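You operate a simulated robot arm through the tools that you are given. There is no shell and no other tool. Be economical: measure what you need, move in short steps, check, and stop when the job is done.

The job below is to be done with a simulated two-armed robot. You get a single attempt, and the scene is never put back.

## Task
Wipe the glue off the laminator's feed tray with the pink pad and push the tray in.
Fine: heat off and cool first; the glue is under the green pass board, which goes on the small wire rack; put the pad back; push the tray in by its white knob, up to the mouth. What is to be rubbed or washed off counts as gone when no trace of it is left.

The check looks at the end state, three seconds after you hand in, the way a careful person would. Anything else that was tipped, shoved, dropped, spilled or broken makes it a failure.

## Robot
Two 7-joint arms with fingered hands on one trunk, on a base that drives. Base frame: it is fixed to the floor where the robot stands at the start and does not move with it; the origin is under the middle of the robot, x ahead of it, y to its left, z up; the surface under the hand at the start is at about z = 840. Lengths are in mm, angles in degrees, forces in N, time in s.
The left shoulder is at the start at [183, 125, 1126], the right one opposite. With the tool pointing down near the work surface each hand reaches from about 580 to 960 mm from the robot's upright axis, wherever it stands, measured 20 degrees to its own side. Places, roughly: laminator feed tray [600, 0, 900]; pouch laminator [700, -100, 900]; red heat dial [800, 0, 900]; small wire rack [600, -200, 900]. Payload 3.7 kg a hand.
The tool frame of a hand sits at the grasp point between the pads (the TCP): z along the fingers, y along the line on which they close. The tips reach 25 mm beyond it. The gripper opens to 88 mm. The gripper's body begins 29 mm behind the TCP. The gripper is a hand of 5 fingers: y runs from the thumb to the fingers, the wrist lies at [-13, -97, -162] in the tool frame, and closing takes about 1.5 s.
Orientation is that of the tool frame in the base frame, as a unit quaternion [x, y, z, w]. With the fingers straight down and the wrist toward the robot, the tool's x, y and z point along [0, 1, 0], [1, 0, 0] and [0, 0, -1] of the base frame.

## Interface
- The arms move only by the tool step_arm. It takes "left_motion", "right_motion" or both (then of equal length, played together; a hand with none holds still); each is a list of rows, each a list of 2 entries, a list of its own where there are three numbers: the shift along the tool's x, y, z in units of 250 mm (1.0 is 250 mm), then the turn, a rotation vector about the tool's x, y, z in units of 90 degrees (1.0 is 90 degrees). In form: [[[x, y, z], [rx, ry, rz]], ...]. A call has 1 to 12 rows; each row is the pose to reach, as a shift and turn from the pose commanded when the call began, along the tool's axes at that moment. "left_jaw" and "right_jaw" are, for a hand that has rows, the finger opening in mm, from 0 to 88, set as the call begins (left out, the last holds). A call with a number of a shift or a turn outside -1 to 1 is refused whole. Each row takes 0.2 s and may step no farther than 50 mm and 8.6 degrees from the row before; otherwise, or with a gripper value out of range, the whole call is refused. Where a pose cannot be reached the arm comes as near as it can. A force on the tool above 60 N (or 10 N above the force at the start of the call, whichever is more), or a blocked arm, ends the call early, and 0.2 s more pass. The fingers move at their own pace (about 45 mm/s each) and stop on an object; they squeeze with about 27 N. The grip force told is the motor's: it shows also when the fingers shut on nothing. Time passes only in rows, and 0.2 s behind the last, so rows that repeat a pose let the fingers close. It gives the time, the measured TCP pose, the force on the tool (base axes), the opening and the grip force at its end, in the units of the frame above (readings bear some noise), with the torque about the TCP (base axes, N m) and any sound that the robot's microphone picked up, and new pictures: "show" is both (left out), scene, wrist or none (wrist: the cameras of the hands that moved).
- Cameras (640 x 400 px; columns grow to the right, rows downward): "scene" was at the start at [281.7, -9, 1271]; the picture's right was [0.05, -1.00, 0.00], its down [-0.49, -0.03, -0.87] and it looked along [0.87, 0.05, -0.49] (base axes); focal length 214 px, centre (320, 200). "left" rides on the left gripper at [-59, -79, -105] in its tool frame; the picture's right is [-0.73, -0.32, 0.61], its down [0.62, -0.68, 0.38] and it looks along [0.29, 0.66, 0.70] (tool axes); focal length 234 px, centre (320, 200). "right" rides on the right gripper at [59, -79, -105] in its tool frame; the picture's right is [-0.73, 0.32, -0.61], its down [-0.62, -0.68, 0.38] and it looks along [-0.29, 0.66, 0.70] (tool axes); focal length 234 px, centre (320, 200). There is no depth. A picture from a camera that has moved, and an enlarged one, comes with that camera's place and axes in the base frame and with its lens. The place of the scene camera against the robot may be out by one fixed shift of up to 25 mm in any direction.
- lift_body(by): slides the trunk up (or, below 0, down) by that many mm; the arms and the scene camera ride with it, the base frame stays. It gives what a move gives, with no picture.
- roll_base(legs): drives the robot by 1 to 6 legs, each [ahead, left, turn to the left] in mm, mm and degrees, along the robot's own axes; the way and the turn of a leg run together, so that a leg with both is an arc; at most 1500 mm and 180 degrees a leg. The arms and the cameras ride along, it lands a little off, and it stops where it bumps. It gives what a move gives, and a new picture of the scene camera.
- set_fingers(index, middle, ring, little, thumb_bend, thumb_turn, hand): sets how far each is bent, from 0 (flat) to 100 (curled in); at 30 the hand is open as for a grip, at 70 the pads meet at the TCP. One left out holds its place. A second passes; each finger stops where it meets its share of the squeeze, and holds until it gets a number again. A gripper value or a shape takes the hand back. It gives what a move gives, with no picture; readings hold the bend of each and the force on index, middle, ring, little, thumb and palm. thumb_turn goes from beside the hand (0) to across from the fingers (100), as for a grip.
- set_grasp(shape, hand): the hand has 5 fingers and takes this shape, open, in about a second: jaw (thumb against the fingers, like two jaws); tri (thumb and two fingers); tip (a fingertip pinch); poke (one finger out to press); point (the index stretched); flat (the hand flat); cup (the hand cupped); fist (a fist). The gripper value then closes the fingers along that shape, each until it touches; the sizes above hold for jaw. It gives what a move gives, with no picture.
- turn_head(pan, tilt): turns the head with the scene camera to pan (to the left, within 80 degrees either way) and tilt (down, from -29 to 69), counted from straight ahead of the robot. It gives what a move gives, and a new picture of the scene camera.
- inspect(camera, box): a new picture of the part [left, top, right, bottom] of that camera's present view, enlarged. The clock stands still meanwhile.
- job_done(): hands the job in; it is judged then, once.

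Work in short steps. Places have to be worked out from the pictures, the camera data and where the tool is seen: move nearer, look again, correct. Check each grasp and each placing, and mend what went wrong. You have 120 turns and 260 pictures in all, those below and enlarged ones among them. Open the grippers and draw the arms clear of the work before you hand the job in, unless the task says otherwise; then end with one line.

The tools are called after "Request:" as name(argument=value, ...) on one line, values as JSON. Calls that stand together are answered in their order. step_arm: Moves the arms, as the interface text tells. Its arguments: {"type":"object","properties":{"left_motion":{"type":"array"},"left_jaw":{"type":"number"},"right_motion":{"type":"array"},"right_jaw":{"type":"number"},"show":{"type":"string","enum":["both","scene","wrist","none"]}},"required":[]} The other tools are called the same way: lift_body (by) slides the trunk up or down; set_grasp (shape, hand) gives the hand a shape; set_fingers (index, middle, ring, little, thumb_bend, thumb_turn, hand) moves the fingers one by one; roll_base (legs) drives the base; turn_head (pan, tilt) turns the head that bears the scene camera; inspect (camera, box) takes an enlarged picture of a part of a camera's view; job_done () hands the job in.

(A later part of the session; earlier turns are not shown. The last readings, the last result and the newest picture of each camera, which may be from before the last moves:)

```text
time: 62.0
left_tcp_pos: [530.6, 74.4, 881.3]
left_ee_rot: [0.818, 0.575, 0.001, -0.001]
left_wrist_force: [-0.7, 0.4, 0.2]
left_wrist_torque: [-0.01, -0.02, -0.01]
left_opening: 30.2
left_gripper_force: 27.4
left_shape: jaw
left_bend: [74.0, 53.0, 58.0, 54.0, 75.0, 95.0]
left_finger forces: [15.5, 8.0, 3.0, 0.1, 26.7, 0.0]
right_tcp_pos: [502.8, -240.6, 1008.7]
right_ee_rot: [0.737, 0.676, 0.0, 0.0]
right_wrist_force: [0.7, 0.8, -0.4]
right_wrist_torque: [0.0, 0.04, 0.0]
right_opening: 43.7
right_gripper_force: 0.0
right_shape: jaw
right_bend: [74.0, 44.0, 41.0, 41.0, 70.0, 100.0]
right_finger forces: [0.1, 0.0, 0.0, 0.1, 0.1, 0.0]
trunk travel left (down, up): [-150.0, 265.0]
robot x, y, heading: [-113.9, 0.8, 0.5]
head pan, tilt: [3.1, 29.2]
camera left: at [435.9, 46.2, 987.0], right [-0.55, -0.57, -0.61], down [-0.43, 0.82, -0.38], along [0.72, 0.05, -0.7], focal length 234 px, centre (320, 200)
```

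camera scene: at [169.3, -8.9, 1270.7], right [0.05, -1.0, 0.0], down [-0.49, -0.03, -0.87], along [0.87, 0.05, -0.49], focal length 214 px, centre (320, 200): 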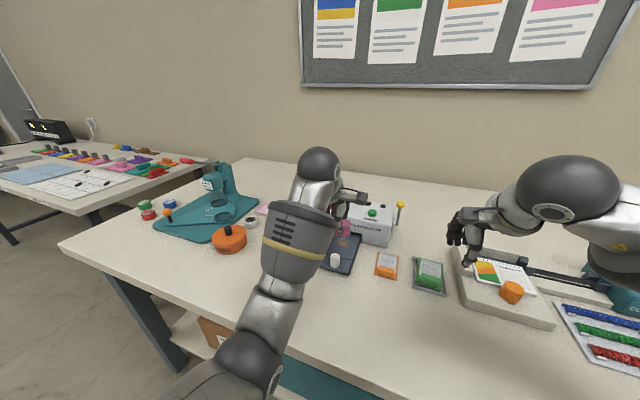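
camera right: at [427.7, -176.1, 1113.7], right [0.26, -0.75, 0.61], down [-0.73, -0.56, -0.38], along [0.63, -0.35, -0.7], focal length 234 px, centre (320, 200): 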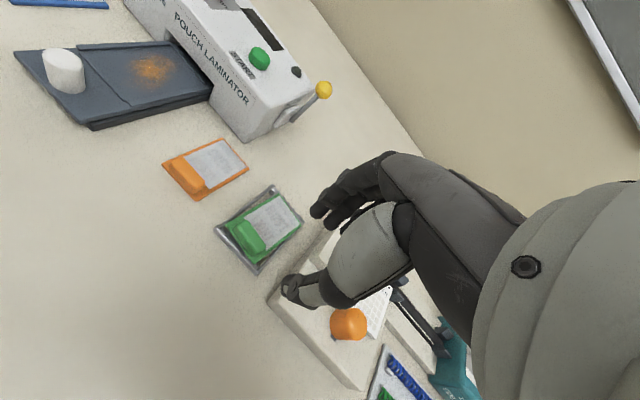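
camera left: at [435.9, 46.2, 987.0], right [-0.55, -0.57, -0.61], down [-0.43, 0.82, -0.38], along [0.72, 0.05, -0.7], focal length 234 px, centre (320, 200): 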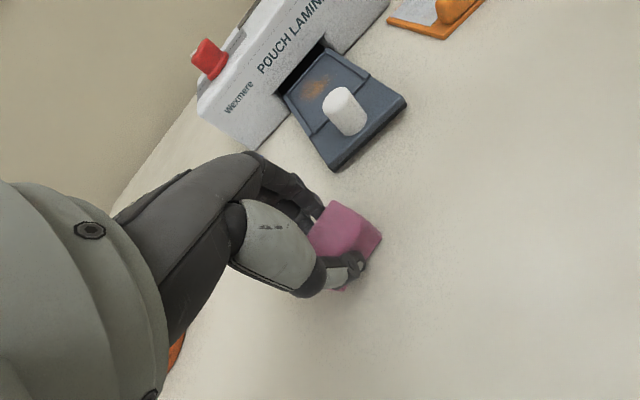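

No contact yet; lower a few mm more.

Request:
step_arm(left_motion=[[[0, 0, 0.01], [0, 0, 0]], [[0, 0, 0.018], [0, 0, 0]], [[0, 0, 0.026], [0, 0, 0]]], show="none")

Request:
inspect(camera="right", box=[0, 0, 160, 120])

Request:
inspect(camera="left", box=[260, 160, 440, 340])

```text
time: 62.8
left_tcp_pos: [530.4, 75.0, 876.9]
left_ee_rot: [0.818, 0.575, 0.002, 0.002]
left_wrist_force: [-0.5, -0.8, 10.5]
left_wrist_torque: [0.01, -0.08, 0.01]
left_opening: 30.6
left_gripper_force: 26.9
left_shape: jaw
left_bend: [74.0, 53.0, 58.0, 54.0, 75.0, 95.0]
left_finger forces: [15.7, 8.4, 3.5, 0.0, 28.3, 0.0]
right_tcp_pos: [502.6, -240.4, 1009.2]
right_ee_rot: [0.737, 0.676, 0.0, 0.002]
right_wrist_force: [1.1, 0.7, -0.3]
right_wrist_torque: [-0.02, 0.02, 0.03]
right_opening: 43.9
right_gripper_force: 0.1
right_shape: jaw
right_bend: [74.0, 44.0, 41.0, 41.0, 70.0, 100.0]
right_finger forces: [0.0, 0.0, 0.0, 0.0, 0.0, 0.0]
trunk travel left (down, up): [-150.0, 265.0]
robot x, y, heading: [-111.0, -0.5, -0.1]
head pan, tilt: [3.1, 29.2]
```

```text
3.33 times, centred on (80, 60) of right
camera zoom: at [428.0, -175.7, 1113.7], right [0.26, -0.75, 0.61], down [-0.73, -0.56, -0.38], along [0.63, -0.35, -0.7], focal length 781 px, centre (1120, 667)
```

zoom: 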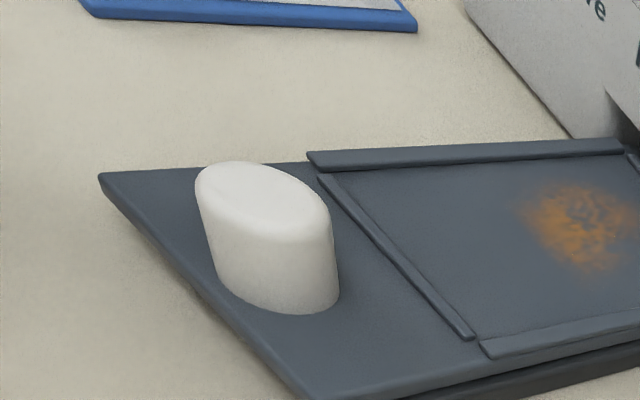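

```text
2.22 times, centred on (350, 250) of left
camera zoom: at [435.5, 46.6, 982.2], right [-0.55, -0.57, -0.61], down [-0.43, 0.82, -0.39], along [0.72, 0.05, -0.69], focal length 520 px, centre (253, 89)
```

zoom: 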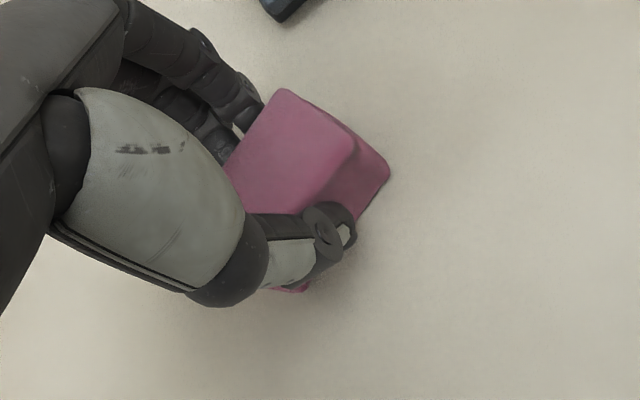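

Pad on the table. Open and rise to see it.

Request:
step_arm(left_motion=[[[0, 0, -0.01], [0, 0, 0]], [[0, 0, -0.01], [0, 0, 0]], [[0, 0, -0.01], [0, 0, 0]], [[0, 0, -0.01], [0, 0, 0]], [[0, 0, -0.01], [0, 0, 0]], [[0, 0, -0.08], [0, 0, 0]], [[0, 0, -0.2], [0, 0, 0]], [[0, 0, -0.36], [0, 0, 0]]], left_jaw=80, show="wrist")

Request:
set_grasp(shape="tri", hand="left")

Request:
inspect(camera="left", box=[260, 160, 500, 340])

```text
time: 64.6
left_tcp_pos: [529.1, 74.2, 965.7]
left_ee_rot: [0.817, 0.576, 0.001, 0.0]
left_wrist_force: [-0.4, 1.0, -0.3]
left_wrist_torque: [0.02, -0.01, 0.02]
left_opening: 79.8
left_gripper_force: 0.0
left_shape: jaw
left_bend: [31.0, 32.0, 30.0, 31.0, 32.0, 98.0]
left_finger forces: [0.0, 0.1, 0.0, 0.0, 0.0, 0.0]
right_tcp_pos: [503.2, -240.8, 1008.6]
right_ee_rot: [0.737, 0.675, -0.001, 0.0]
right_wrist_force: [0.0, -0.2, -0.3]
right_wrist_torque: [-0.02, 0.01, 0.0]
right_opening: 43.8
right_gripper_force: 0.1
right_shape: jaw
right_bend: [74.0, 44.0, 41.0, 41.0, 70.0, 100.0]
right_finger forces: [0.0, 0.0, 0.1, 0.1, 0.0, 0.1]
trunk travel left (down, up): [-150.0, 265.0]
robot x, y, heading: [-113.4, 0.9, 0.1]
head pan, tilt: [3.1, 29.2]
camera left: at [435.6, 45.5, 1072.3], right [-0.55, -0.57, -0.61], down [-0.43, 0.82, -0.38], along [0.72, 0.05, -0.69], focal length 234 px, centre (320, 200)
```

left: 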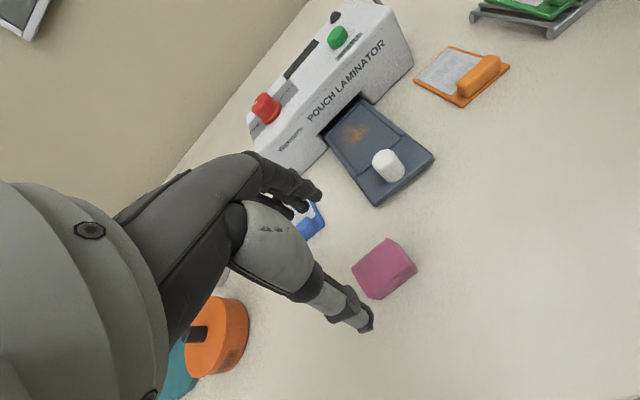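

```text
time: 65.5
left_tcp_pos: [531.2, 72.5, 966.0]
left_ee_rot: [0.818, 0.576, 0.0, 0.0]
left_wrist_force: [0.4, 0.5, -0.1]
left_wrist_torque: [0.0, -0.01, 0.01]
left_opening: 87.9
left_gripper_force: 0.0
left_shape: tri
left_bend: [30.0, 30.0, 99.0, 99.0, 30.0, 98.0]
left_finger forces: [0.0, 0.1, 0.1, 0.0, 0.1, 0.1]
right_tcp_pos: [503.9, -240.0, 1007.6]
right_ee_rot: [0.737, 0.676, 0.0, 0.0]
right_wrist_force: [-0.3, -0.6, 0.0]
right_wrist_torque: [-0.02, -0.01, 0.01]
right_opening: 43.6
right_gripper_force: 0.2
right_shape: jaw
right_bend: [74.0, 44.0, 41.0, 41.0, 70.0, 100.0]
right_finger forces: [0.0, 0.0, 0.1, 0.1, 0.1, 0.1]
trunk travel left (down, up): [-150.0, 265.0]
robot x, y, heading: [-111.7, -0.3, -0.2]
head pan, tilt: [3.1, 29.2]
```

```text
2.22 times, centred on (380, 250) of left
camera zoom: at [436.0, 45.5, 1071.5], right [-0.55, -0.57, -0.61], down [-0.43, 0.82, -0.38], along [0.72, 0.05, -0.7], focal length 520 px, centre (187, 89)
```

zoom: 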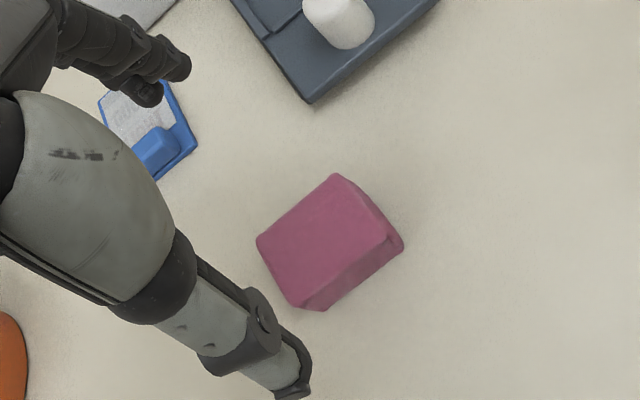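

Pad lies flat at ≈(533,76). I rotate the left hand ~88° counter-clockwise above it (index forward) in tri shape.

Request:
step_arm(left_motion=[[[0, 0, 0], [0, 0, -0.09]], [[0, 0, 0], [0, 0, -0.18]], [[0, 0, 0], [0, 0, -0.27]], [[0, 0, 0], [0, 0, -0.36]], [[0, 0, 0], [0, 0, -0.45]], [[0, 0, 0], [0, 0, -0.54]], [[0, 0, 0], [0, 0, -0.63]], [[0, 0, 0], [0, 0, -0.72]], [[0, 0, 0], [0, 0, -0.81]], [[0, 0, 0], [0, 0, -0.9]], [[0, 0, 0], [0, 0, -0.98]]], show="both")

Request:
inspect(camera="left", box=[220, 120, 480, 380])

```text
time: 67.9
left_tcp_pos: [530.9, 74.5, 966.0]
left_ee_rot: [0.186, 0.983, 0.001, 0.0]
left_wrist_force: [0.8, 0.1, -0.3]
left_wrist_torque: [0.01, 0.0, -0.02]
left_opening: 87.5
left_gripper_force: 0.2
left_shape: tri
left_bend: [30.0, 30.0, 99.0, 99.0, 30.0, 98.0]
left_finger forces: [0.0, 0.0, 0.0, 0.0, 0.0, 0.0]
right_tcp_pos: [503.7, -241.0, 1008.7]
right_ee_rot: [0.737, 0.676, 0.0, 0.0]
right_wrist_force: [-0.3, 0.4, -0.5]
right_wrist_torque: [0.01, -0.01, 0.01]
right_opening: 43.7
right_gripper_force: 0.0
right_shape: jaw
right_bend: [74.0, 44.0, 41.0, 41.0, 70.0, 100.0]
right_finger forces: [0.0, 0.0, 0.1, 0.1, 0.0, 0.0]
trunk travel left (down, up): [-150.0, 265.0]
robot x, y, heading: [-115.9, -0.7, 0.1]
head pan, tilt: [3.1, 29.2]
camera scene: at [168.9, -9.2, 1271.0], right [0.05, -1.0, 0.0], down [-0.49, -0.03, -0.87], along [0.87, 0.05, -0.49], focal length 214 px, centre (320, 200)
camera left: at [555.7, -19.5, 1070.6], right [0.56, -0.56, -0.61], down [-0.83, -0.41, -0.38], along [-0.03, 0.72, -0.7], focal length 234 px, centre (320, 200)
```

scene: 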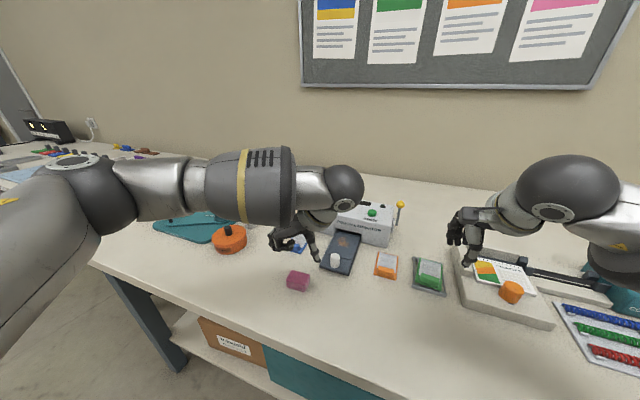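
left: 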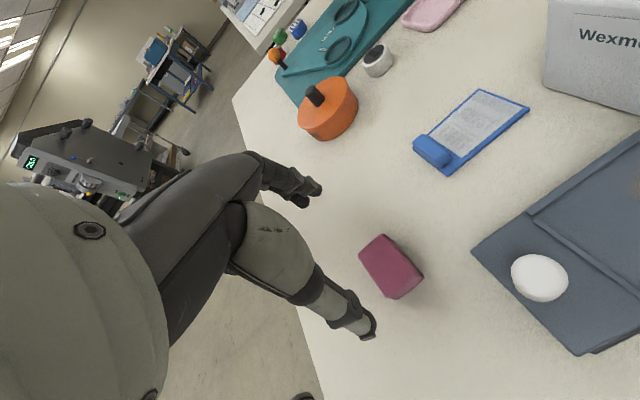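

```text
1.54 times, centred on (350, 250) of left
camera zoom: at [555.7, -19.5, 1070.6], right [0.56, -0.56, -0.61], down [-0.83, -0.41, -0.38], along [-0.03, 0.72, -0.7], focal length 360 px, centre (274, 123)
```

zoom: 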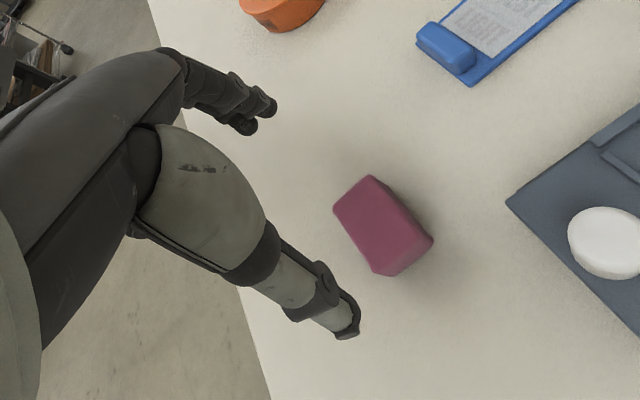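

The orientation works and the hand is centred on the pad. I descend to z≈881 with 70 mm opening, then close.

Request:
step_arm(left_motion=[[[0, 0.005, 0.1], [0, 0, 0]], [[0, 0.007, 0.2], [0, 0, 0]], [[0, 0.007, 0.28], [0, 0, 0]], [[0, 0.007, 0.34], [0, 0, 0]]], left_jaw=72, show="wrist")

Request:
step_arm(left_motion=[[[0, 0, 0], [0, 0, 0]], [[0, 0, 0], [0, 0, 0]], [[0, 0, 0], [0, 0, 0]], [[0, 0, 0], [0, 0, 0]], [[0, 0, 0], [0, 0, 0]], [[0, 0, 0], [0, 0, 0]]], left_jaw=0, show="wrist")

```text
time: 68.9
left_tcp_pos: [532.5, 76.9, 880.4]
left_ee_rot: [0.188, 0.982, 0.001, 0.0]
left_wrist_force: [0.0, 0.4, -0.2]
left_wrist_torque: [-0.02, -0.04, 0.04]
left_opening: 72.1
left_gripper_force: 0.0
left_shape: tri
left_bend: [27.0, 33.0, 99.0, 99.0, 47.0, 99.0]
left_finger forces: [0.0, 0.0, 0.0, 0.0, 0.1, 0.0]
right_tcp_pos: [502.6, -239.8, 1008.1]
right_ee_rot: [0.737, 0.676, 0.0, -0.001]
right_wrist_force: [0.3, -0.5, 0.3]
right_wrist_torque: [-0.03, 0.01, 0.01]
right_opening: 43.6
right_gripper_force: 0.0
right_shape: jaw
right_bend: [74.0, 44.0, 41.0, 41.0, 70.0, 100.0]
right_finger forces: [0.0, 0.0, 0.0, 0.1, 0.0, 0.0]
trunk travel left (down, up): [-150.0, 265.0]
robot x, y, heading: [-110.9, -3.5, -0.0]
head pan, tilt: [3.1, 29.2]
camera left: at [556.9, -17.5, 986.8], right [0.56, -0.57, -0.61], down [-0.83, -0.4, -0.38], along [-0.03, 0.72, -0.7], focal length 234 px, centre (320, 200)
```

left: 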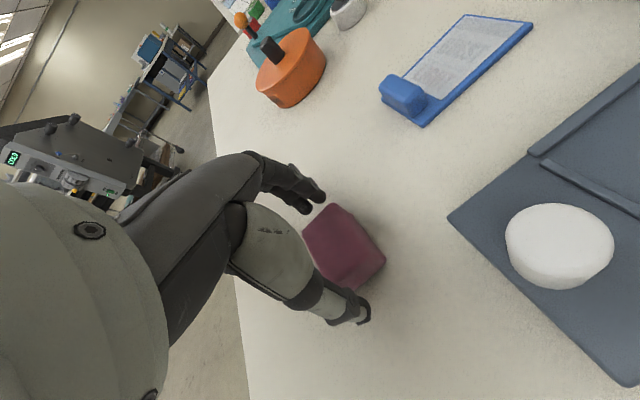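

```text
time: 70.3
left_tcp_pos: [531.5, 76.8, 882.2]
left_ee_rot: [0.187, 0.982, 0.0, 0.001]
left_wrist_force: [0.2, -0.4, -0.2]
left_wrist_torque: [0.0, -0.01, -0.01]
left_opening: 46.1
left_gripper_force: 26.7
left_shape: tri
left_bend: [74.0, 45.0, 100.0, 100.0, 68.0, 100.0]
left_finger forces: [12.0, 12.4, 0.0, 0.0, 24.5, 0.0]
right_tcp_pos: [503.8, -238.8, 1008.4]
right_ee_rot: [0.737, 0.676, -0.001, 0.0]
right_wrist_force: [-0.2, -1.2, -0.4]
right_wrist_torque: [0.02, -0.02, -0.03]
right_opening: 44.0
right_gripper_force: 0.0
right_shape: jaw
right_bend: [74.0, 44.0, 41.0, 41.0, 70.0, 100.0]
right_finger forces: [0.0, 0.0, 0.1, 0.0, 0.0, 0.0]
trunk travel left (down, up): [-150.0, 265.0]
robot x, y, heading: [-112.6, 2.9, 0.1]
head pan, tilt: [3.1, 29.2]
camera left: at [556.7, -17.6, 987.3], right [0.56, -0.57, -0.61], down [-0.83, -0.4, -0.38], along [-0.03, 0.72, -0.7], focal length 234 px, centre (320, 200)
```

left: 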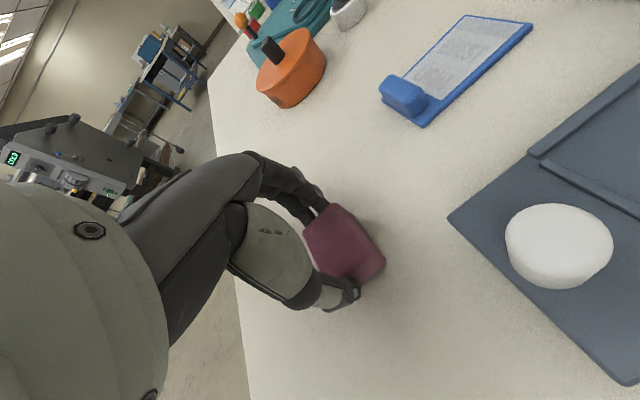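

Good grip. Lift and carry to above the glue ≈(674,-38).

Request:
step_arm(left_motion=[[[0, 0, -0.15], [0, 0, 0]], [[0, 0, -0.3], [0, 0, 0]], [[-0.14, -0.04, -0.3], [0, 0, 0]], [[-0.28, -0.09, -0.3], [0, 0, 0]], [[-0.42, -0.13, -0.3], [0, 0, 0]], [[-0.56, -0.18, -0.3], [0, 0, 0]], [[-0.68, -0.219, -0.27], [0, 0, 0]]], show="scene")

Request:
inspect(camera="right", box=[0, 0, 260, 160])

Request:
inspect(camera="left", box=[220, 120, 480, 380])

```text
time: 71.9
left_tcp_pos: [669.6, -36.4, 947.6]
left_ee_rot: [0.189, 0.982, 0.003, -0.001]
left_wrist_force: [0.2, -0.3, -0.1]
left_wrist_torque: [0.01, -0.01, 0.02]
left_opening: 45.9
left_gripper_force: 27.0
left_shape: tri
left_bend: [74.0, 45.0, 100.0, 100.0, 68.0, 100.0]
left_finger forces: [12.0, 12.5, 0.0, 0.0, 24.4, 0.0]
right_tcp_pos: [503.3, -241.0, 1009.0]
right_ee_rot: [0.737, 0.675, 0.001, 0.0]
right_wrist_force: [-0.1, -0.3, 0.3]
right_wrist_torque: [0.0, -0.04, -0.01]
right_opening: 43.6
right_gripper_force: 0.1
right_shape: jaw
right_bend: [74.0, 44.0, 41.0, 41.0, 70.0, 100.0]
right_finger forces: [0.0, 0.1, 0.1, 0.0, 0.1, 0.0]
trunk travel left (down, up): [-150.0, 265.0]
robot x, y, heading: [-112.9, -1.8, -0.3]
head pan, tilt: [3.1, 29.2]
camera scene: at [168.6, -10.7, 1271.1], right [0.05, -1.0, 0.0], down [-0.49, -0.02, -0.87], along [0.87, 0.05, -0.49], focal length 214 px, centre (320, 200)
```

scene: 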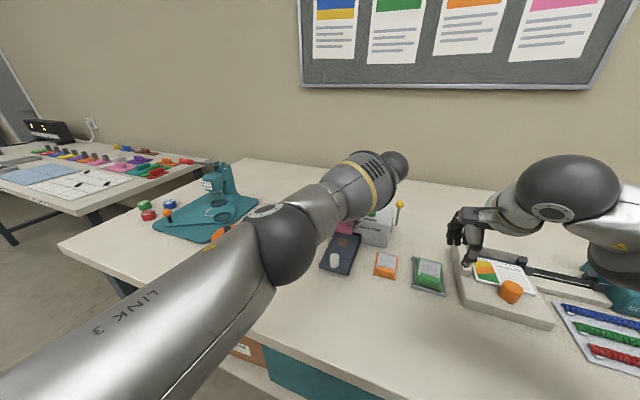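

```text
2.46 times, centred on (130, 80) of right
camera zoom: at [428.8, -177.1, 1112.5], right [0.26, -0.75, 0.61], down [-0.73, -0.56, -0.38], along [0.63, -0.35, -0.7], focal length 576 px, centre (788, 495)
```

zoom: 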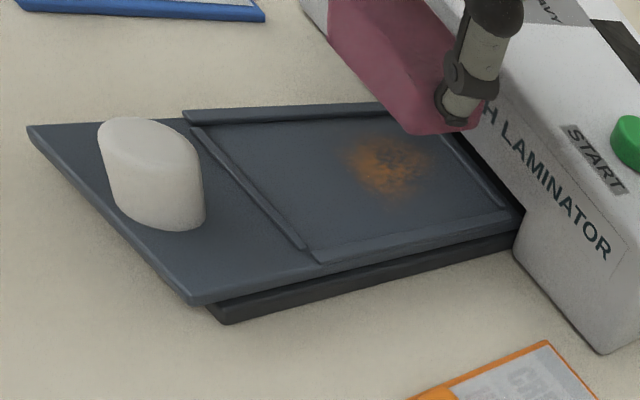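

```text
1.54 times, centred on (350, 250) of left
camera zoom: at [694.6, -132.2, 1052.4], right [0.55, -0.57, -0.61], down [-0.83, -0.4, -0.38], along [-0.03, 0.72, -0.69], focal length 360 px, centre (274, 123)
```

zoom: 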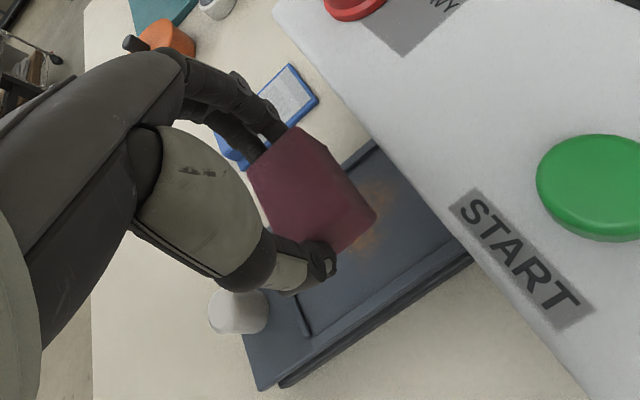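

I lower to z≈913 here and check clearance to the laminator.

Request:
step_arm(left_motion=[[[0, 0, 0.05], [0, 0, 0]], [[0, 0, 0.1], [0, 0, 0]], [[0, 0, 0.14], [0, 0, 0]]], show="none")

Request:
inspect(camera="right", box=[0, 0, 260, 160])

Request:
inspect(camera="left", box=[220, 120, 480, 380])

```text
time: 72.7
left_tcp_pos: [669.4, -36.3, 912.3]
left_ee_rot: [0.188, 0.982, 0.0, 0.001]
left_wrist_force: [-0.3, -0.3, 0.6]
left_wrist_torque: [0.01, 0.0, -0.01]
left_opening: 45.7
left_gripper_force: 26.6
left_shape: tri
left_bend: [74.0, 45.0, 100.0, 100.0, 68.0, 100.0]
left_finger forces: [12.0, 12.5, 0.1, 0.1, 24.6, 0.0]
right_tcp_pos: [503.0, -240.1, 1007.7]
right_ee_rot: [0.737, 0.676, -0.001, -0.001]
right_wrist_force: [-0.3, -0.5, 0.0]
right_wrist_torque: [-0.02, 0.01, -0.01]
right_opening: 43.8
right_gripper_force: 0.0
right_shape: jaw
right_bend: [74.0, 44.0, 41.0, 41.0, 70.0, 100.0]
right_finger forces: [0.0, 0.0, 0.0, 0.1, 0.0, 0.1]
trunk travel left (down, up): [-150.0, 265.0]
robot x, y, heading: [-113.2, 0.9, 0.0]
head pan, tilt: [3.1, 29.2]
```

```text
2.46 times, centred on (130, 80) of right
camera zoom: at [429.2, -175.8, 1112.4], right [0.26, -0.75, 0.61], down [-0.73, -0.56, -0.38], along [0.63, -0.35, -0.7], focal length 576 px, centre (788, 495)
```

zoom: 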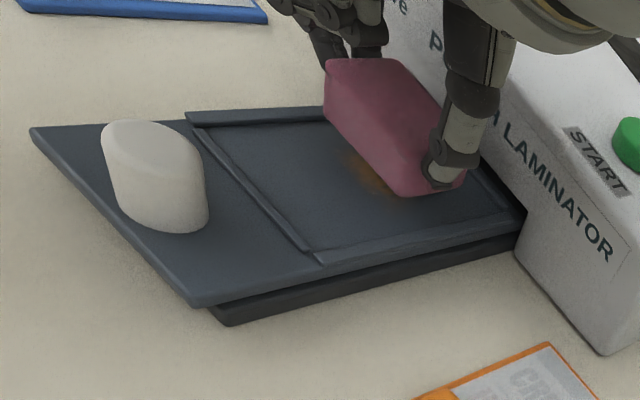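

```text
1.54 times, centred on (350, 250) of left
camera zoom: at [694.1, -131.4, 1018.5], right [0.56, -0.57, -0.61], down [-0.83, -0.4, -0.38], along [-0.03, 0.72, -0.7], focal length 360 px, centre (274, 123)
```

zoom: 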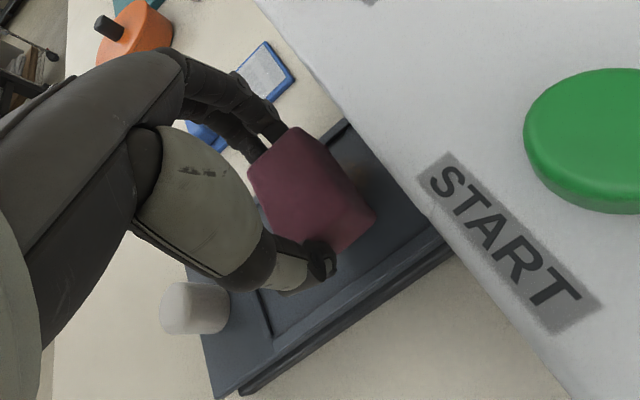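

Clear. Descend to contact.

Request:
step_arm(left_motion=[[[0, 0, 0.025], [0, 0, 0]], [[0, 0, 0.04], [0, 0, 0]], [[0, 0, 0.052], [0, 0, 0]], [[0, 0, 0.06], [0, 0, 0]]], show="none")

Request:
inspect(camera="right", box=[0, 0, 260, 160])

```text
time: 73.7
left_tcp_pos: [669.5, -34.4, 900.8]
left_ee_rot: [0.187, 0.982, 0.001, 0.002]
left_wrist_force: [1.5, 0.9, 8.4]
left_wrist_torque: [0.05, -0.01, 0.04]
left_opening: 45.9
left_gripper_force: 26.9
left_shape: tri
left_bend: [74.0, 45.0, 100.0, 100.0, 68.0, 100.0]
left_finger forces: [13.1, 13.5, 0.1, 0.0, 25.1, 0.0]
right_tcp_pos: [501.3, -240.2, 1010.6]
right_ee_rot: [0.737, 0.676, 0.0, 0.001]
right_wrist_force: [-0.3, 0.2, 0.4]
right_wrist_torque: [0.0, -0.03, -0.02]
right_opening: 43.7
right_gripper_force: 0.1
right_shape: jaw
right_bend: [74.0, 44.0, 41.0, 41.0, 70.0, 100.0]
right_finger forces: [0.1, 0.0, 0.0, 0.0, 0.0, 0.0]
trunk travel left (down, up): [-150.0, 265.0]
robot x, y, heading: [-113.3, 3.0, -0.1]
head pan, tilt: [3.1, 29.2]
```

```text
2.46 times, centred on (130, 80) of right
camera zoom: at [428.1, -175.3, 1113.7], right [0.26, -0.75, 0.61], down [-0.73, -0.56, -0.38], along [0.63, -0.35, -0.7], focal length 576 px, centre (788, 495)
```

zoom: 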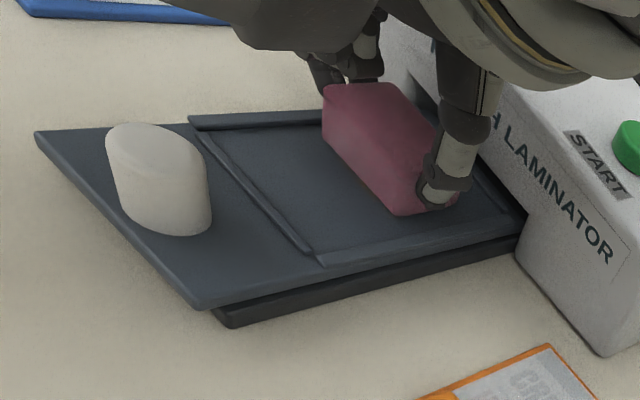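

Pad covers the glue at 8 N. Lateral rubs, then a pull, lift, forward, press, rub again.

Request:
step_arm(left_motion=[[[0, -0.024, 0.004], [0, 0, 0]], [[0, 0.008, 0.004], [0, 0, 0]], [[0, -0.024, 0.004], [0, 0, 0]], [[0, 0.008, 0.004], [0, 0, 0]], [[0.04, -0.01, 0.004], [0, 0, 0]], [[0.08, -0.01, 0.004], [0, 0, 0]], [[0.08, -0.01, -0.03], [0, 0, 0]], [[-0.02, -0.01, -0.03], [0, 0, 0]], [[-0.025, -0.01, 0.004], [0, 0, 0]], [[-0.025, -0.026, 0.006], [0, 0, 0]], [[-0.025, 0.008, 0.006], [0, 0, 0]], [[-0.025, -0.01, 0.006], [0, 0, 0]]], show="none")

Request:
step_arm(left_motion=[[[0.03, -0.01, 0], [0, 0, 0]], [[0.06, -0.01, 0], [0, 0, 0]], [[0.1, -0.01, 0], [0, 0, 0]], [[0.1, 0.01, 0], [0, 0, 0]], [[0.1, 0, -0.04], [0, 0, 0]]], show="none")

Request:
inspect(camera="right", box=[0, 0, 260, 160])

```text
time: 76.3
left_tcp_pos: [668.1, -37.3, 899.0]
left_ee_rot: [0.187, 0.982, 0.002, 0.003]
left_wrist_force: [-0.5, -1.8, 13.9]
left_wrist_torque: [-0.06, 0.02, 0.0]
left_opening: 45.9
left_gripper_force: 26.6
left_shape: tri
left_bend: [74.0, 45.0, 100.0, 100.0, 68.0, 100.0]
left_finger forces: [13.0, 14.0, 0.1, 0.1, 28.3, 0.0]
left hand out of reach, approached as far as the arm can: row 8, 9, 10, 11, 12
right_tcp_pos: [502.4, -240.7, 1009.8]
right_ee_rot: [0.737, 0.676, 0.001, 0.001]
right_wrist_force: [-0.7, 0.3, -0.6]
right_wrist_torque: [-0.02, -0.01, 0.0]
right_opening: 43.8
right_gripper_force: 0.2
right_shape: jaw
right_bend: [74.0, 44.0, 41.0, 41.0, 70.0, 100.0]
right_finger forces: [0.1, 0.0, 0.0, 0.0, 0.0, 0.0]
trunk travel left (down, up): [-150.0, 265.0]
robot x, y, heading: [-108.0, -1.3, -0.1]
head pan, tilt: [3.1, 29.2]
```

```text
time: 77.5
left_tcp_pos: [644.5, -25.7, 903.9]
left_ee_rot: [0.187, 0.982, -0.001, -0.003]
left_wrist_force: [-0.4, -0.2, 0.2]
left_wrist_torque: [0.0, -0.05, 0.02]
left_opening: 45.7
left_gripper_force: 27.0
left_shape: tri
left_bend: [74.0, 46.0, 100.0, 100.0, 68.0, 99.0]
left_finger forces: [13.0, 13.8, 0.1, 0.0, 26.6, 0.0]
right_tcp_pos: [504.7, -240.2, 1007.2]
right_ee_rot: [0.736, 0.677, -0.001, -0.001]
right_wrist_force: [0.2, 0.2, -0.7]
right_wrist_torque: [-0.01, 0.02, -0.02]
right_opening: 43.7
right_gripper_force: 0.2
right_shape: jaw
right_bend: [74.0, 44.0, 41.0, 41.0, 70.0, 100.0]
right_finger forces: [0.1, 0.0, 0.0, 0.0, 0.0, 0.0]
trunk travel left (down, up): [-150.0, 265.0]
robot x, y, heading: [-111.8, 0.6, 0.1]
head pan, tilt: [3.1, 29.2]
```

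```text
2.46 times, centred on (130, 80) of right
camera zoom: at [429.8, -175.3, 1111.2], right [0.26, -0.75, 0.61], down [-0.73, -0.56, -0.38], along [0.63, -0.35, -0.7], focal length 576 px, centre (788, 495)
```

zoom: 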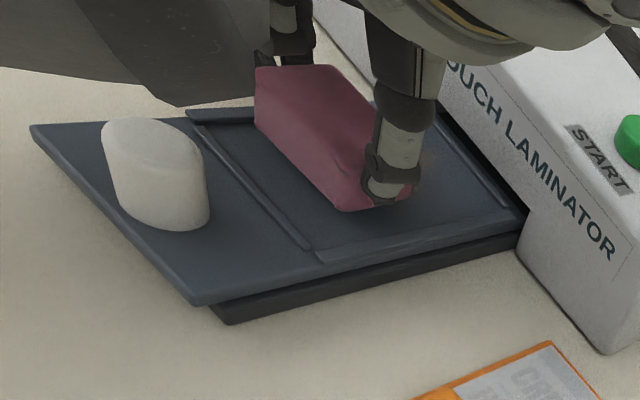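

Much cleaner. The arm was at its reach limit; I raise and pull back to look.

Request:
step_arm(left_motion=[[[0.05, 0, -0.12], [0, 0, 0]], [[0.18, 0, -0.24], [0, 0, 0]], [[0.34, 0.02, -0.3], [0, 0, 0]], [[0.5, 0.06, -0.32], [0, 0, 0]]], show="none")

Request:
inspect(camera="right", box=[20, 0, 240, 130])

Request:
inspect(camera="right", box=[100, 30, 190, 100])

```text
time: 78.5
left_tcp_pos: [595.7, 75.5, 931.2]
left_ee_rot: [0.189, 0.982, 0.001, 0.001]
left_wrist_force: [-0.1, -0.1, 0.7]
left_wrist_torque: [0.02, -0.02, 0.02]
left_opening: 45.4
left_gripper_force: 26.7
left_shape: tri
left_bend: [74.0, 46.0, 100.0, 100.0, 68.0, 99.0]
left_finger forces: [12.1, 13.4, 0.0, 0.0, 25.5, 0.0]
left hand out of reach, approached as far as the arm can: row 1, 2, 3, 4
right_tcp_pos: [503.3, -240.2, 1008.4]
right_ee_rot: [0.736, 0.677, 0.001, -0.001]
right_wrist_force: [-0.6, 0.0, 0.4]
right_wrist_torque: [0.0, 0.02, -0.01]
right_opening: 43.9
right_gripper_force: 0.1
right_shape: jaw
right_bend: [74.0, 44.0, 41.0, 41.0, 70.0, 100.0]
right_finger forces: [0.0, 0.1, 0.0, 0.1, 0.0, 0.1]
trunk travel left (down, up): [-150.0, 265.0]
robot x, y, heading: [-112.6, 1.9, 0.1]
head pan, tilt: [3.1, 29.2]
```

```text
2.91 times, centred on (130, 65) of right
camera zoom: at [428.9, -175.6, 1112.7], right [0.26, -0.75, 0.61], down [-0.73, -0.56, -0.38], along [0.63, -0.35, -0.7], focal length 681 px, centre (873, 593)
```

zoom: 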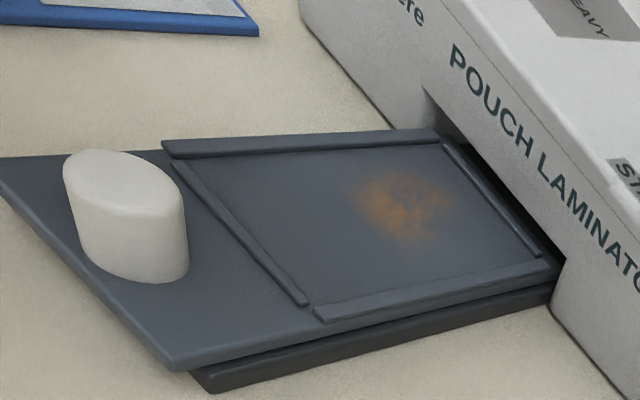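

```text
5.71 times, centred on (145, 65) of right
camera zoom: at [428.9, -175.6, 1112.7], right [0.26, -0.75, 0.61], down [-0.73, -0.56, -0.38], along [0.63, -0.35, -0.7], focal length 1338 px, centre (1320, 971)
```

zoom: 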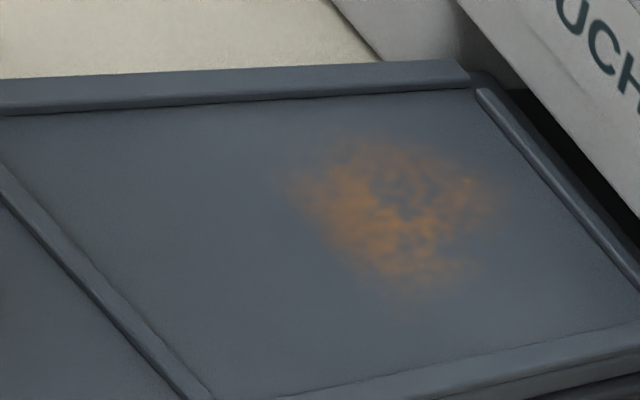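

The glue fades gradually with rubbing, so more strokes are needed. The left arm is at its limits here, so I shift the base 100 mm to the right and a bit ahead.

Request:
roll_base(legs=[[20, -110, 0]])

Request:
step_arm(right_motion=[[[0.15, 0, 0], [0, 0, 0]], [[0.3, 0, 0], [0, 0, 0]], [[0.44, -0.08, 0], [0, 0, 0]]], show="wrist")

```text
time: 80.1
left_tcp_pos: [616.6, -37.9, 929.4]
left_ee_rot: [0.19, 0.982, 0.002, 0.002]
left_wrist_force: [-0.3, -0.9, -0.1]
left_wrist_torque: [0.02, 0.01, -0.02]
left_opening: 45.5
left_gripper_force: 27.2
left_shape: tri
left_bend: [74.0, 46.0, 100.0, 100.0, 68.0, 99.0]
left_finger forces: [12.1, 13.5, 0.0, 0.0, 25.5, 0.0]
right_tcp_pos: [522.0, -353.4, 1008.8]
right_ee_rot: [0.739, 0.674, 0.0, 0.0]
right_wrist_force: [-0.1, -0.1, -0.3]
right_wrist_torque: [-0.03, -0.06, -0.01]
right_opening: 44.0
right_gripper_force: 0.0
right_shape: jaw
right_bend: [74.0, 44.0, 41.0, 41.0, 70.0, 100.0]
right_finger forces: [0.0, 0.0, 0.0, 0.0, 0.0, 0.0]
trunk travel left (down, up): [-150.0, 265.0]
robot x, y, heading: [-91.2, -109.5, -0.2]
head pan, tilt: [3.1, 29.2]
camera scene: at [188.3, -120.6, 1271.0], right [0.05, -1.0, 0.0], down [-0.49, -0.02, -0.87], along [0.87, 0.04, -0.49], focal length 214 px, centre (320, 200)
```

scene: 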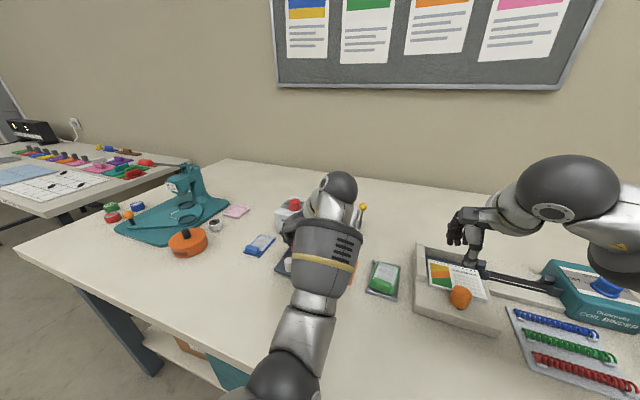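

```text
time: 80.9
left_tcp_pos: [615.9, -36.7, 931.1]
left_ee_rot: [0.19, 0.982, 0.001, 0.002]
left_wrist_force: [-0.2, 0.1, -0.5]
left_wrist_torque: [-0.01, -0.02, -0.05]
left_opening: 45.7
left_gripper_force: 26.6
left_shape: tri
left_bend: [74.0, 46.0, 100.0, 100.0, 68.0, 99.0]
left_finger forces: [12.0, 13.3, 0.0, 0.0, 25.5, 0.0]
right_tcp_pos: [511.3, -242.9, 1009.7]
right_ee_rot: [0.738, 0.675, -0.001, 0.001]
right_wrist_force: [-0.2, 0.2, -0.5]
right_wrist_torque: [-0.03, 0.02, -0.02]
right_opening: 43.9
right_gripper_force: 0.0
right_shape: jaw
right_bend: [74.0, 44.0, 41.0, 41.0, 70.0, 100.0]
right_finger forces: [0.0, 0.0, 0.1, 0.0, 0.0, 0.0]
trunk travel left (down, up): [-150.0, 265.0]
robot x, y, heading: [-93.4, -111.3, -0.2]
head pan, tilt: [3.1, 29.2]
camera right: at [437.0, -177.4, 1113.4], right [0.26, -0.75, 0.61], down [-0.74, -0.56, -0.38], along [0.63, -0.35, -0.7], focal length 234 px, centre (320, 200)
```

right: 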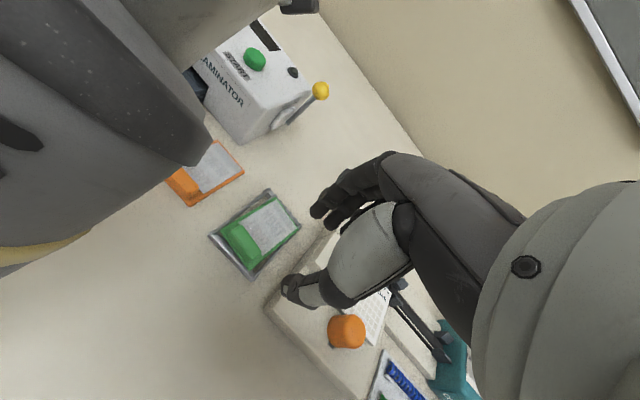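

The forearm now hides the tray from the right camera, but positions are known. I move up and over to (674,-39), z≈915.

Request:
step_arm(left_motion=[[[-0.05, 0.02, -0.06], [0, 0, 0]], [[-0.15, 0.05, -0.06], [0, 0, 0]], [[-0.219, 0.078, -0.02], [0, 0, 0]], [[-0.219, 0.078, 0.06], [0, 0, 0]]], show="wrist")

Request:
inspect(camera="left", box=[220, 120, 480, 380])

```text
time: 81.9
left_tcp_pos: [674.7, -40.6, 914.6]
left_ee_rot: [0.189, 0.982, 0.001, 0.002]
left_wrist_force: [0.5, -0.2, -0.1]
left_wrist_torque: [-0.01, -0.02, 0.02]
left_opening: 45.4
left_gripper_force: 27.0
left_shape: tri
left_bend: [74.0, 46.0, 100.0, 100.0, 68.0, 99.0]
left_finger forces: [12.0, 13.4, 0.0, 0.0, 25.5, 0.1]
right_tcp_pos: [510.4, -244.2, 1008.6]
right_ee_rot: [0.739, 0.674, -0.001, -0.001]
right_wrist_force: [0.2, -0.4, 0.5]
right_wrist_torque: [0.02, 0.01, 0.03]
right_opening: 43.8
right_gripper_force: 0.1
right_shape: jaw
right_bend: [74.0, 44.0, 41.0, 41.0, 70.0, 100.0]
right_finger forces: [0.0, 0.0, 0.0, 0.0, 0.1, 0.0]
trunk travel left (down, up): [-150.0, 265.0]
robot x, y, heading: [-94.2, -108.7, -0.1]
head pan, tilt: [3.1, 29.2]
camera left: at [699.9, -135.3, 1020.4], right [0.56, -0.57, -0.61], down [-0.83, -0.4, -0.39], along [-0.02, 0.72, -0.7], focal length 234 px, centre (320, 200)
```

left: 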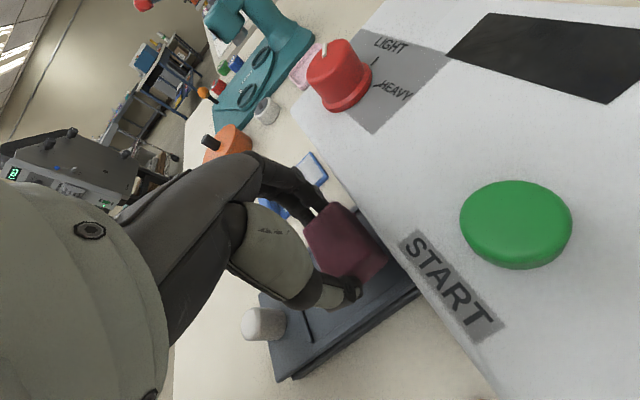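

```text
1.54 times, centred on (350, 250) of left
camera zoom: at [699.9, -135.3, 1020.4], right [0.56, -0.57, -0.61], down [-0.83, -0.4, -0.39], along [-0.02, 0.72, -0.7], focal length 360 px, centre (274, 123)
```

zoom: 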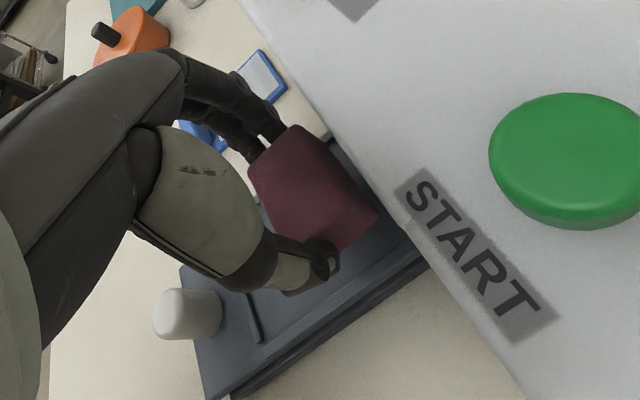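

Reach is fine now. Press down and rub laterally several times.

Request:
step_arm(left_motion=[[[0, 0, 0.035], [0, 0, 0]], [[0, 0, 0.058], [0, 0, 0]], [[0, 0, 0.068], [0, 0, 0]], [[0, 0.022, 0.07], [0, 0, 0]], [[0, -0.022, 0.07], [0, 0, 0]], [[0, 0.022, 0.07], [0, 0, 0]], [[0, -0.022, 0.07], [0, 0, 0]], [[0, 0.022, 0.07], [0, 0, 0]], [[0, -0.022, 0.07], [0, 0, 0]], [[0, 0.022, 0.07], [0, 0, 0]], [[0, -0.022, 0.07], [0, 0, 0]], [[0, 0, 0.07], [0, 0, 0]]], show="none")

Request:
step_arm(left_motion=[[[0.03, 0.022, 0], [0, 0, 0]], [[0.03, -0.022, 0], [0, 0, 0]], [[0.05, 0.022, 0], [0, 0, 0]], [[0.05, -0.022, 0], [0, 0, 0]], [[0.08, 0, 0], [0, 0, 0]], [[0.08, 0, -0.03], [0, 0, 0]], [[-0.01, 0, -0.03], [0, 0, 0]], [[-0.01, 0, 0], [0, 0, 0]], [[-0.01, 0.022, 0], [0, 0, 0]], [[-0.01, -0.022, 0], [0, 0, 0]], [[-0.01, 0.022, 0], [0, 0, 0]], [[-0.01, -0.022, 0], [0, 0, 0]]], show="none")

Request:
step_arm(left_motion=[[[0.04, 0.02, 0], [0, 0, 0]], [[0.07, 0.02, 0], [0, 0, 0]], [[0.1, 0.02, 0], [0, 0, 0]], [[0.1, 0.02, -0.05], [0, 0, 0]], [[0.1, 0.02, -0.2], [0, 0, 0]], [[0.2, 0.1, -0.3], [0, 0, 0]], [[0.35, 0.2, -0.35], [0, 0, 0]]], show="both")

```text
time: 84.5
left_tcp_pos: [673.8, -41.2, 898.2]
left_ee_rot: [0.19, 0.982, 0.002, 0.003]
left_wrist_force: [-1.5, -1.9, 12.3]
left_wrist_torque: [-0.07, 0.01, 0.04]
left_opening: 45.7
left_gripper_force: 26.9
left_shape: tri
left_bend: [74.0, 45.0, 100.0, 100.0, 69.0, 100.0]
left_finger forces: [12.3, 13.1, 0.1, 0.0, 27.8, 0.1]
right_tcp_pos: [508.5, -243.4, 1010.3]
right_ee_rot: [0.738, 0.674, 0.001, 0.001]
right_wrist_force: [0.0, 0.5, 0.6]
right_wrist_torque: [-0.01, -0.01, -0.01]
right_opening: 44.1
right_gripper_force: 0.0
right_shape: jaw
right_bend: [74.0, 44.0, 41.0, 41.0, 70.0, 100.0]
right_finger forces: [0.0, 0.1, 0.1, 0.0, 0.1, 0.1]
trunk travel left (down, up): [-150.0, 265.0]
robot x, y, heading: [-91.8, -110.2, -0.4]
head pan, tilt: [3.1, 29.2]
```

```text
time: 87.1
left_tcp_pos: [673.7, -43.6, 898.8]
left_ee_rot: [0.19, 0.982, 0.001, 0.003]
left_wrist_force: [0.9, 1.9, 6.9]
left_wrist_torque: [0.06, -0.03, 0.01]
left_opening: 45.5
left_gripper_force: 27.3
left_shape: tri
left_bend: [74.0, 45.0, 100.0, 100.0, 69.0, 99.0]
left_finger forces: [13.6, 14.5, 0.0, 0.0, 25.7, 0.0]
right_tcp_pos: [510.4, -242.7, 1009.7]
right_ee_rot: [0.738, 0.674, 0.0, -0.001]
right_wrist_force: [-0.2, -0.4, 0.2]
right_wrist_torque: [0.03, 0.04, 0.0]
right_opening: 43.8
right_gripper_force: 0.1
right_shape: jaw
right_bend: [74.0, 44.0, 41.0, 41.0, 70.0, 100.0]
right_finger forces: [0.1, 0.0, 0.0, 0.0, 0.0, 0.0]
trunk travel left (down, up): [-150.0, 265.0]
robot x, y, heading: [-92.6, -111.7, -0.4]
head pan, tilt: [3.1, 29.2]
```

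```text
time: 88.7
left_tcp_pos: [609.0, 34.1, 984.9]
left_ee_rot: [0.19, 0.982, 0.001, 0.002]
left_wrist_force: [0.0, 0.1, 0.9]
left_wrist_torque: [0.0, 0.0, -0.01]
left_opening: 45.7
left_gripper_force: 27.0
left_shape: tri
left_bend: [74.0, 45.0, 100.0, 100.0, 69.0, 99.0]
left_finger forces: [12.7, 13.7, 0.0, 0.1, 26.5, 0.0]
right_tcp_pos: [510.2, -242.9, 1008.5]
right_ee_rot: [0.739, 0.674, 0.0, 0.0]
right_wrist_force: [-1.0, 0.1, 0.2]
right_wrist_torque: [-0.02, 0.03, 0.01]
right_opening: 43.9
right_gripper_force: 0.0
right_shape: jaw
right_bend: [74.0, 44.0, 41.0, 41.0, 70.0, 100.0]
right_finger forces: [0.1, 0.0, 0.0, 0.1, 0.0, 0.0]
trunk travel left (down, up): [-150.0, 265.0]
robot x, y, heading: [-94.5, -108.5, 0.0]
head pan, tilt: [3.1, 29.2]
camera scene: at [187.9, -119.9, 1271.1], right [0.05, -1.0, 0.0], down [-0.49, -0.02, -0.87], along [0.87, 0.04, -0.49], focal length 214 px, centre (320, 200)
camera left: at [633.3, -61.2, 1090.5], right [0.55, -0.57, -0.61], down [-0.83, -0.4, -0.39], along [-0.02, 0.72, -0.7], focal length 234 px, centre (320, 200)
```

scene: 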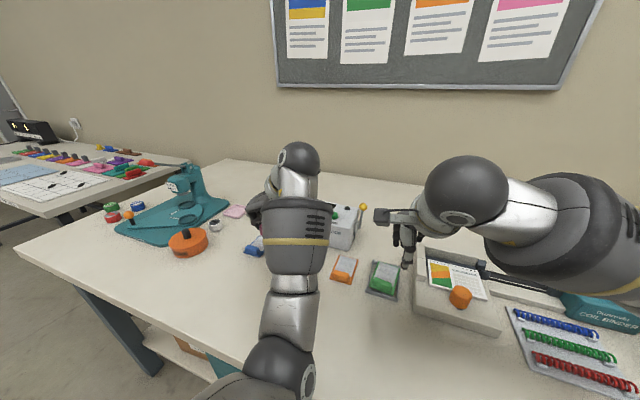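
left: 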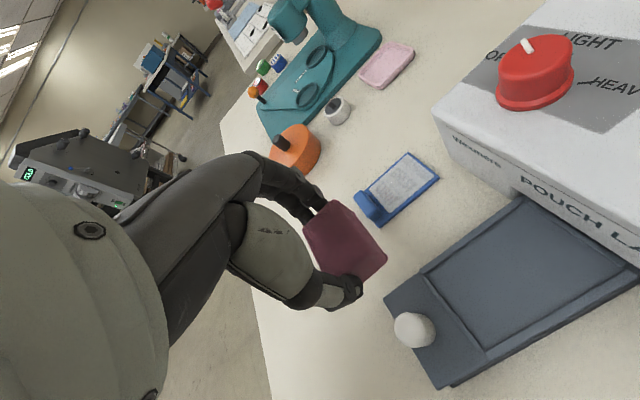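

Tray looks clean from here. I enlarge to verify no trace.

Request:
inspect(camera="left", box=[440, 190, 640, 350])

Request:
inspect(camera="right", box=[0, 0, 240, 160])

```text
2.50 times, centred on (540, 270) of left
camera zoom: at [633.3, -61.2, 1090.5], right [0.55, -0.57, -0.61], down [-0.83, -0.4, -0.39], along [-0.02, 0.72, -0.7], focal length 585 px, centre (-230, 25)
```

zoom: 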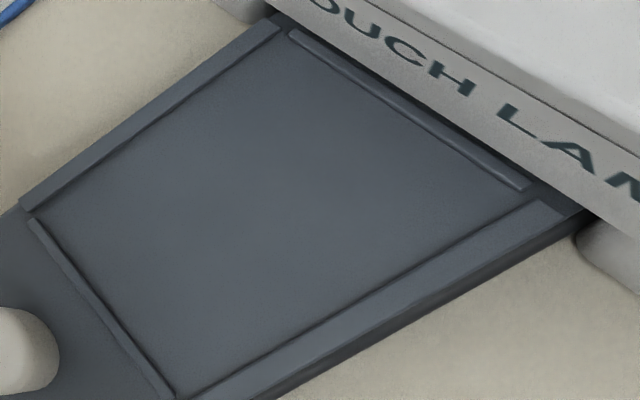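

```text
2.50 times, centred on (120, 80) of right
camera zoom: at [436.7, -178.0, 1113.5], right [0.26, -0.75, 0.61], down [-0.73, -0.56, -0.38], along [0.63, -0.35, -0.7], focal length 585 px, centre (820, 500)
```

zoom: 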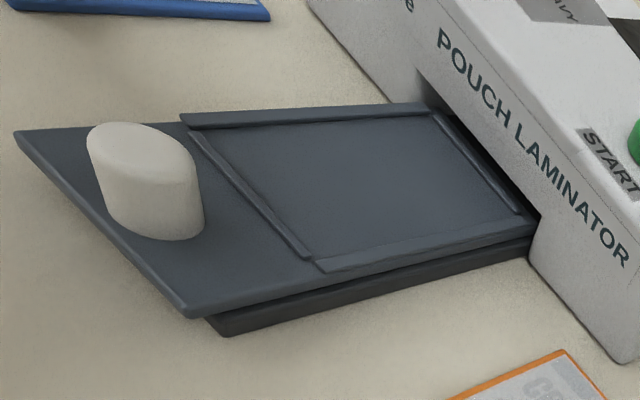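

Request:
inspect(camera="left", box=[490, 210, 590, 290])

Request:
inspect(camera="right", box=[80, 40, 220, 110])

```text
5.00 times, centred on (540, 250) of left
camera zoom: at [633.3, -61.2, 1090.5], right [0.55, -0.57, -0.61], down [-0.83, -0.4, -0.39], along [-0.02, 0.72, -0.7], focal length 1171 px, centre (-780, -50)
```

zoom: 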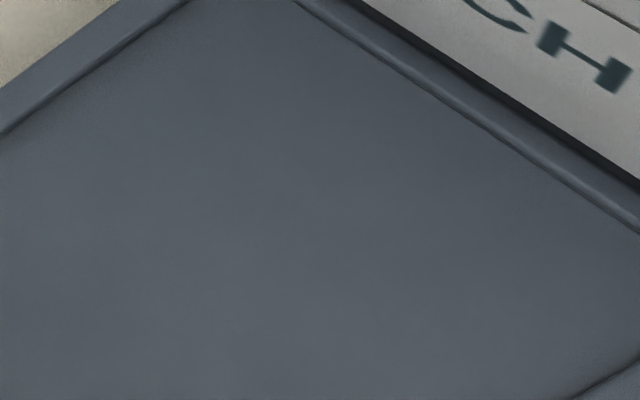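

```text
4.57 times, centred on (150, 75) of right
camera zoom: at [436.7, -178.0, 1113.5], right [0.26, -0.75, 0.61], down [-0.73, -0.56, -0.38], along [0.63, -0.35, -0.7], focal length 1070 px, centre (1097, 771)
```

zoom: 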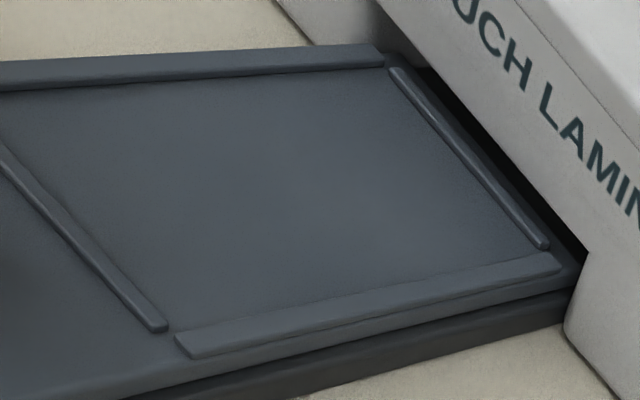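

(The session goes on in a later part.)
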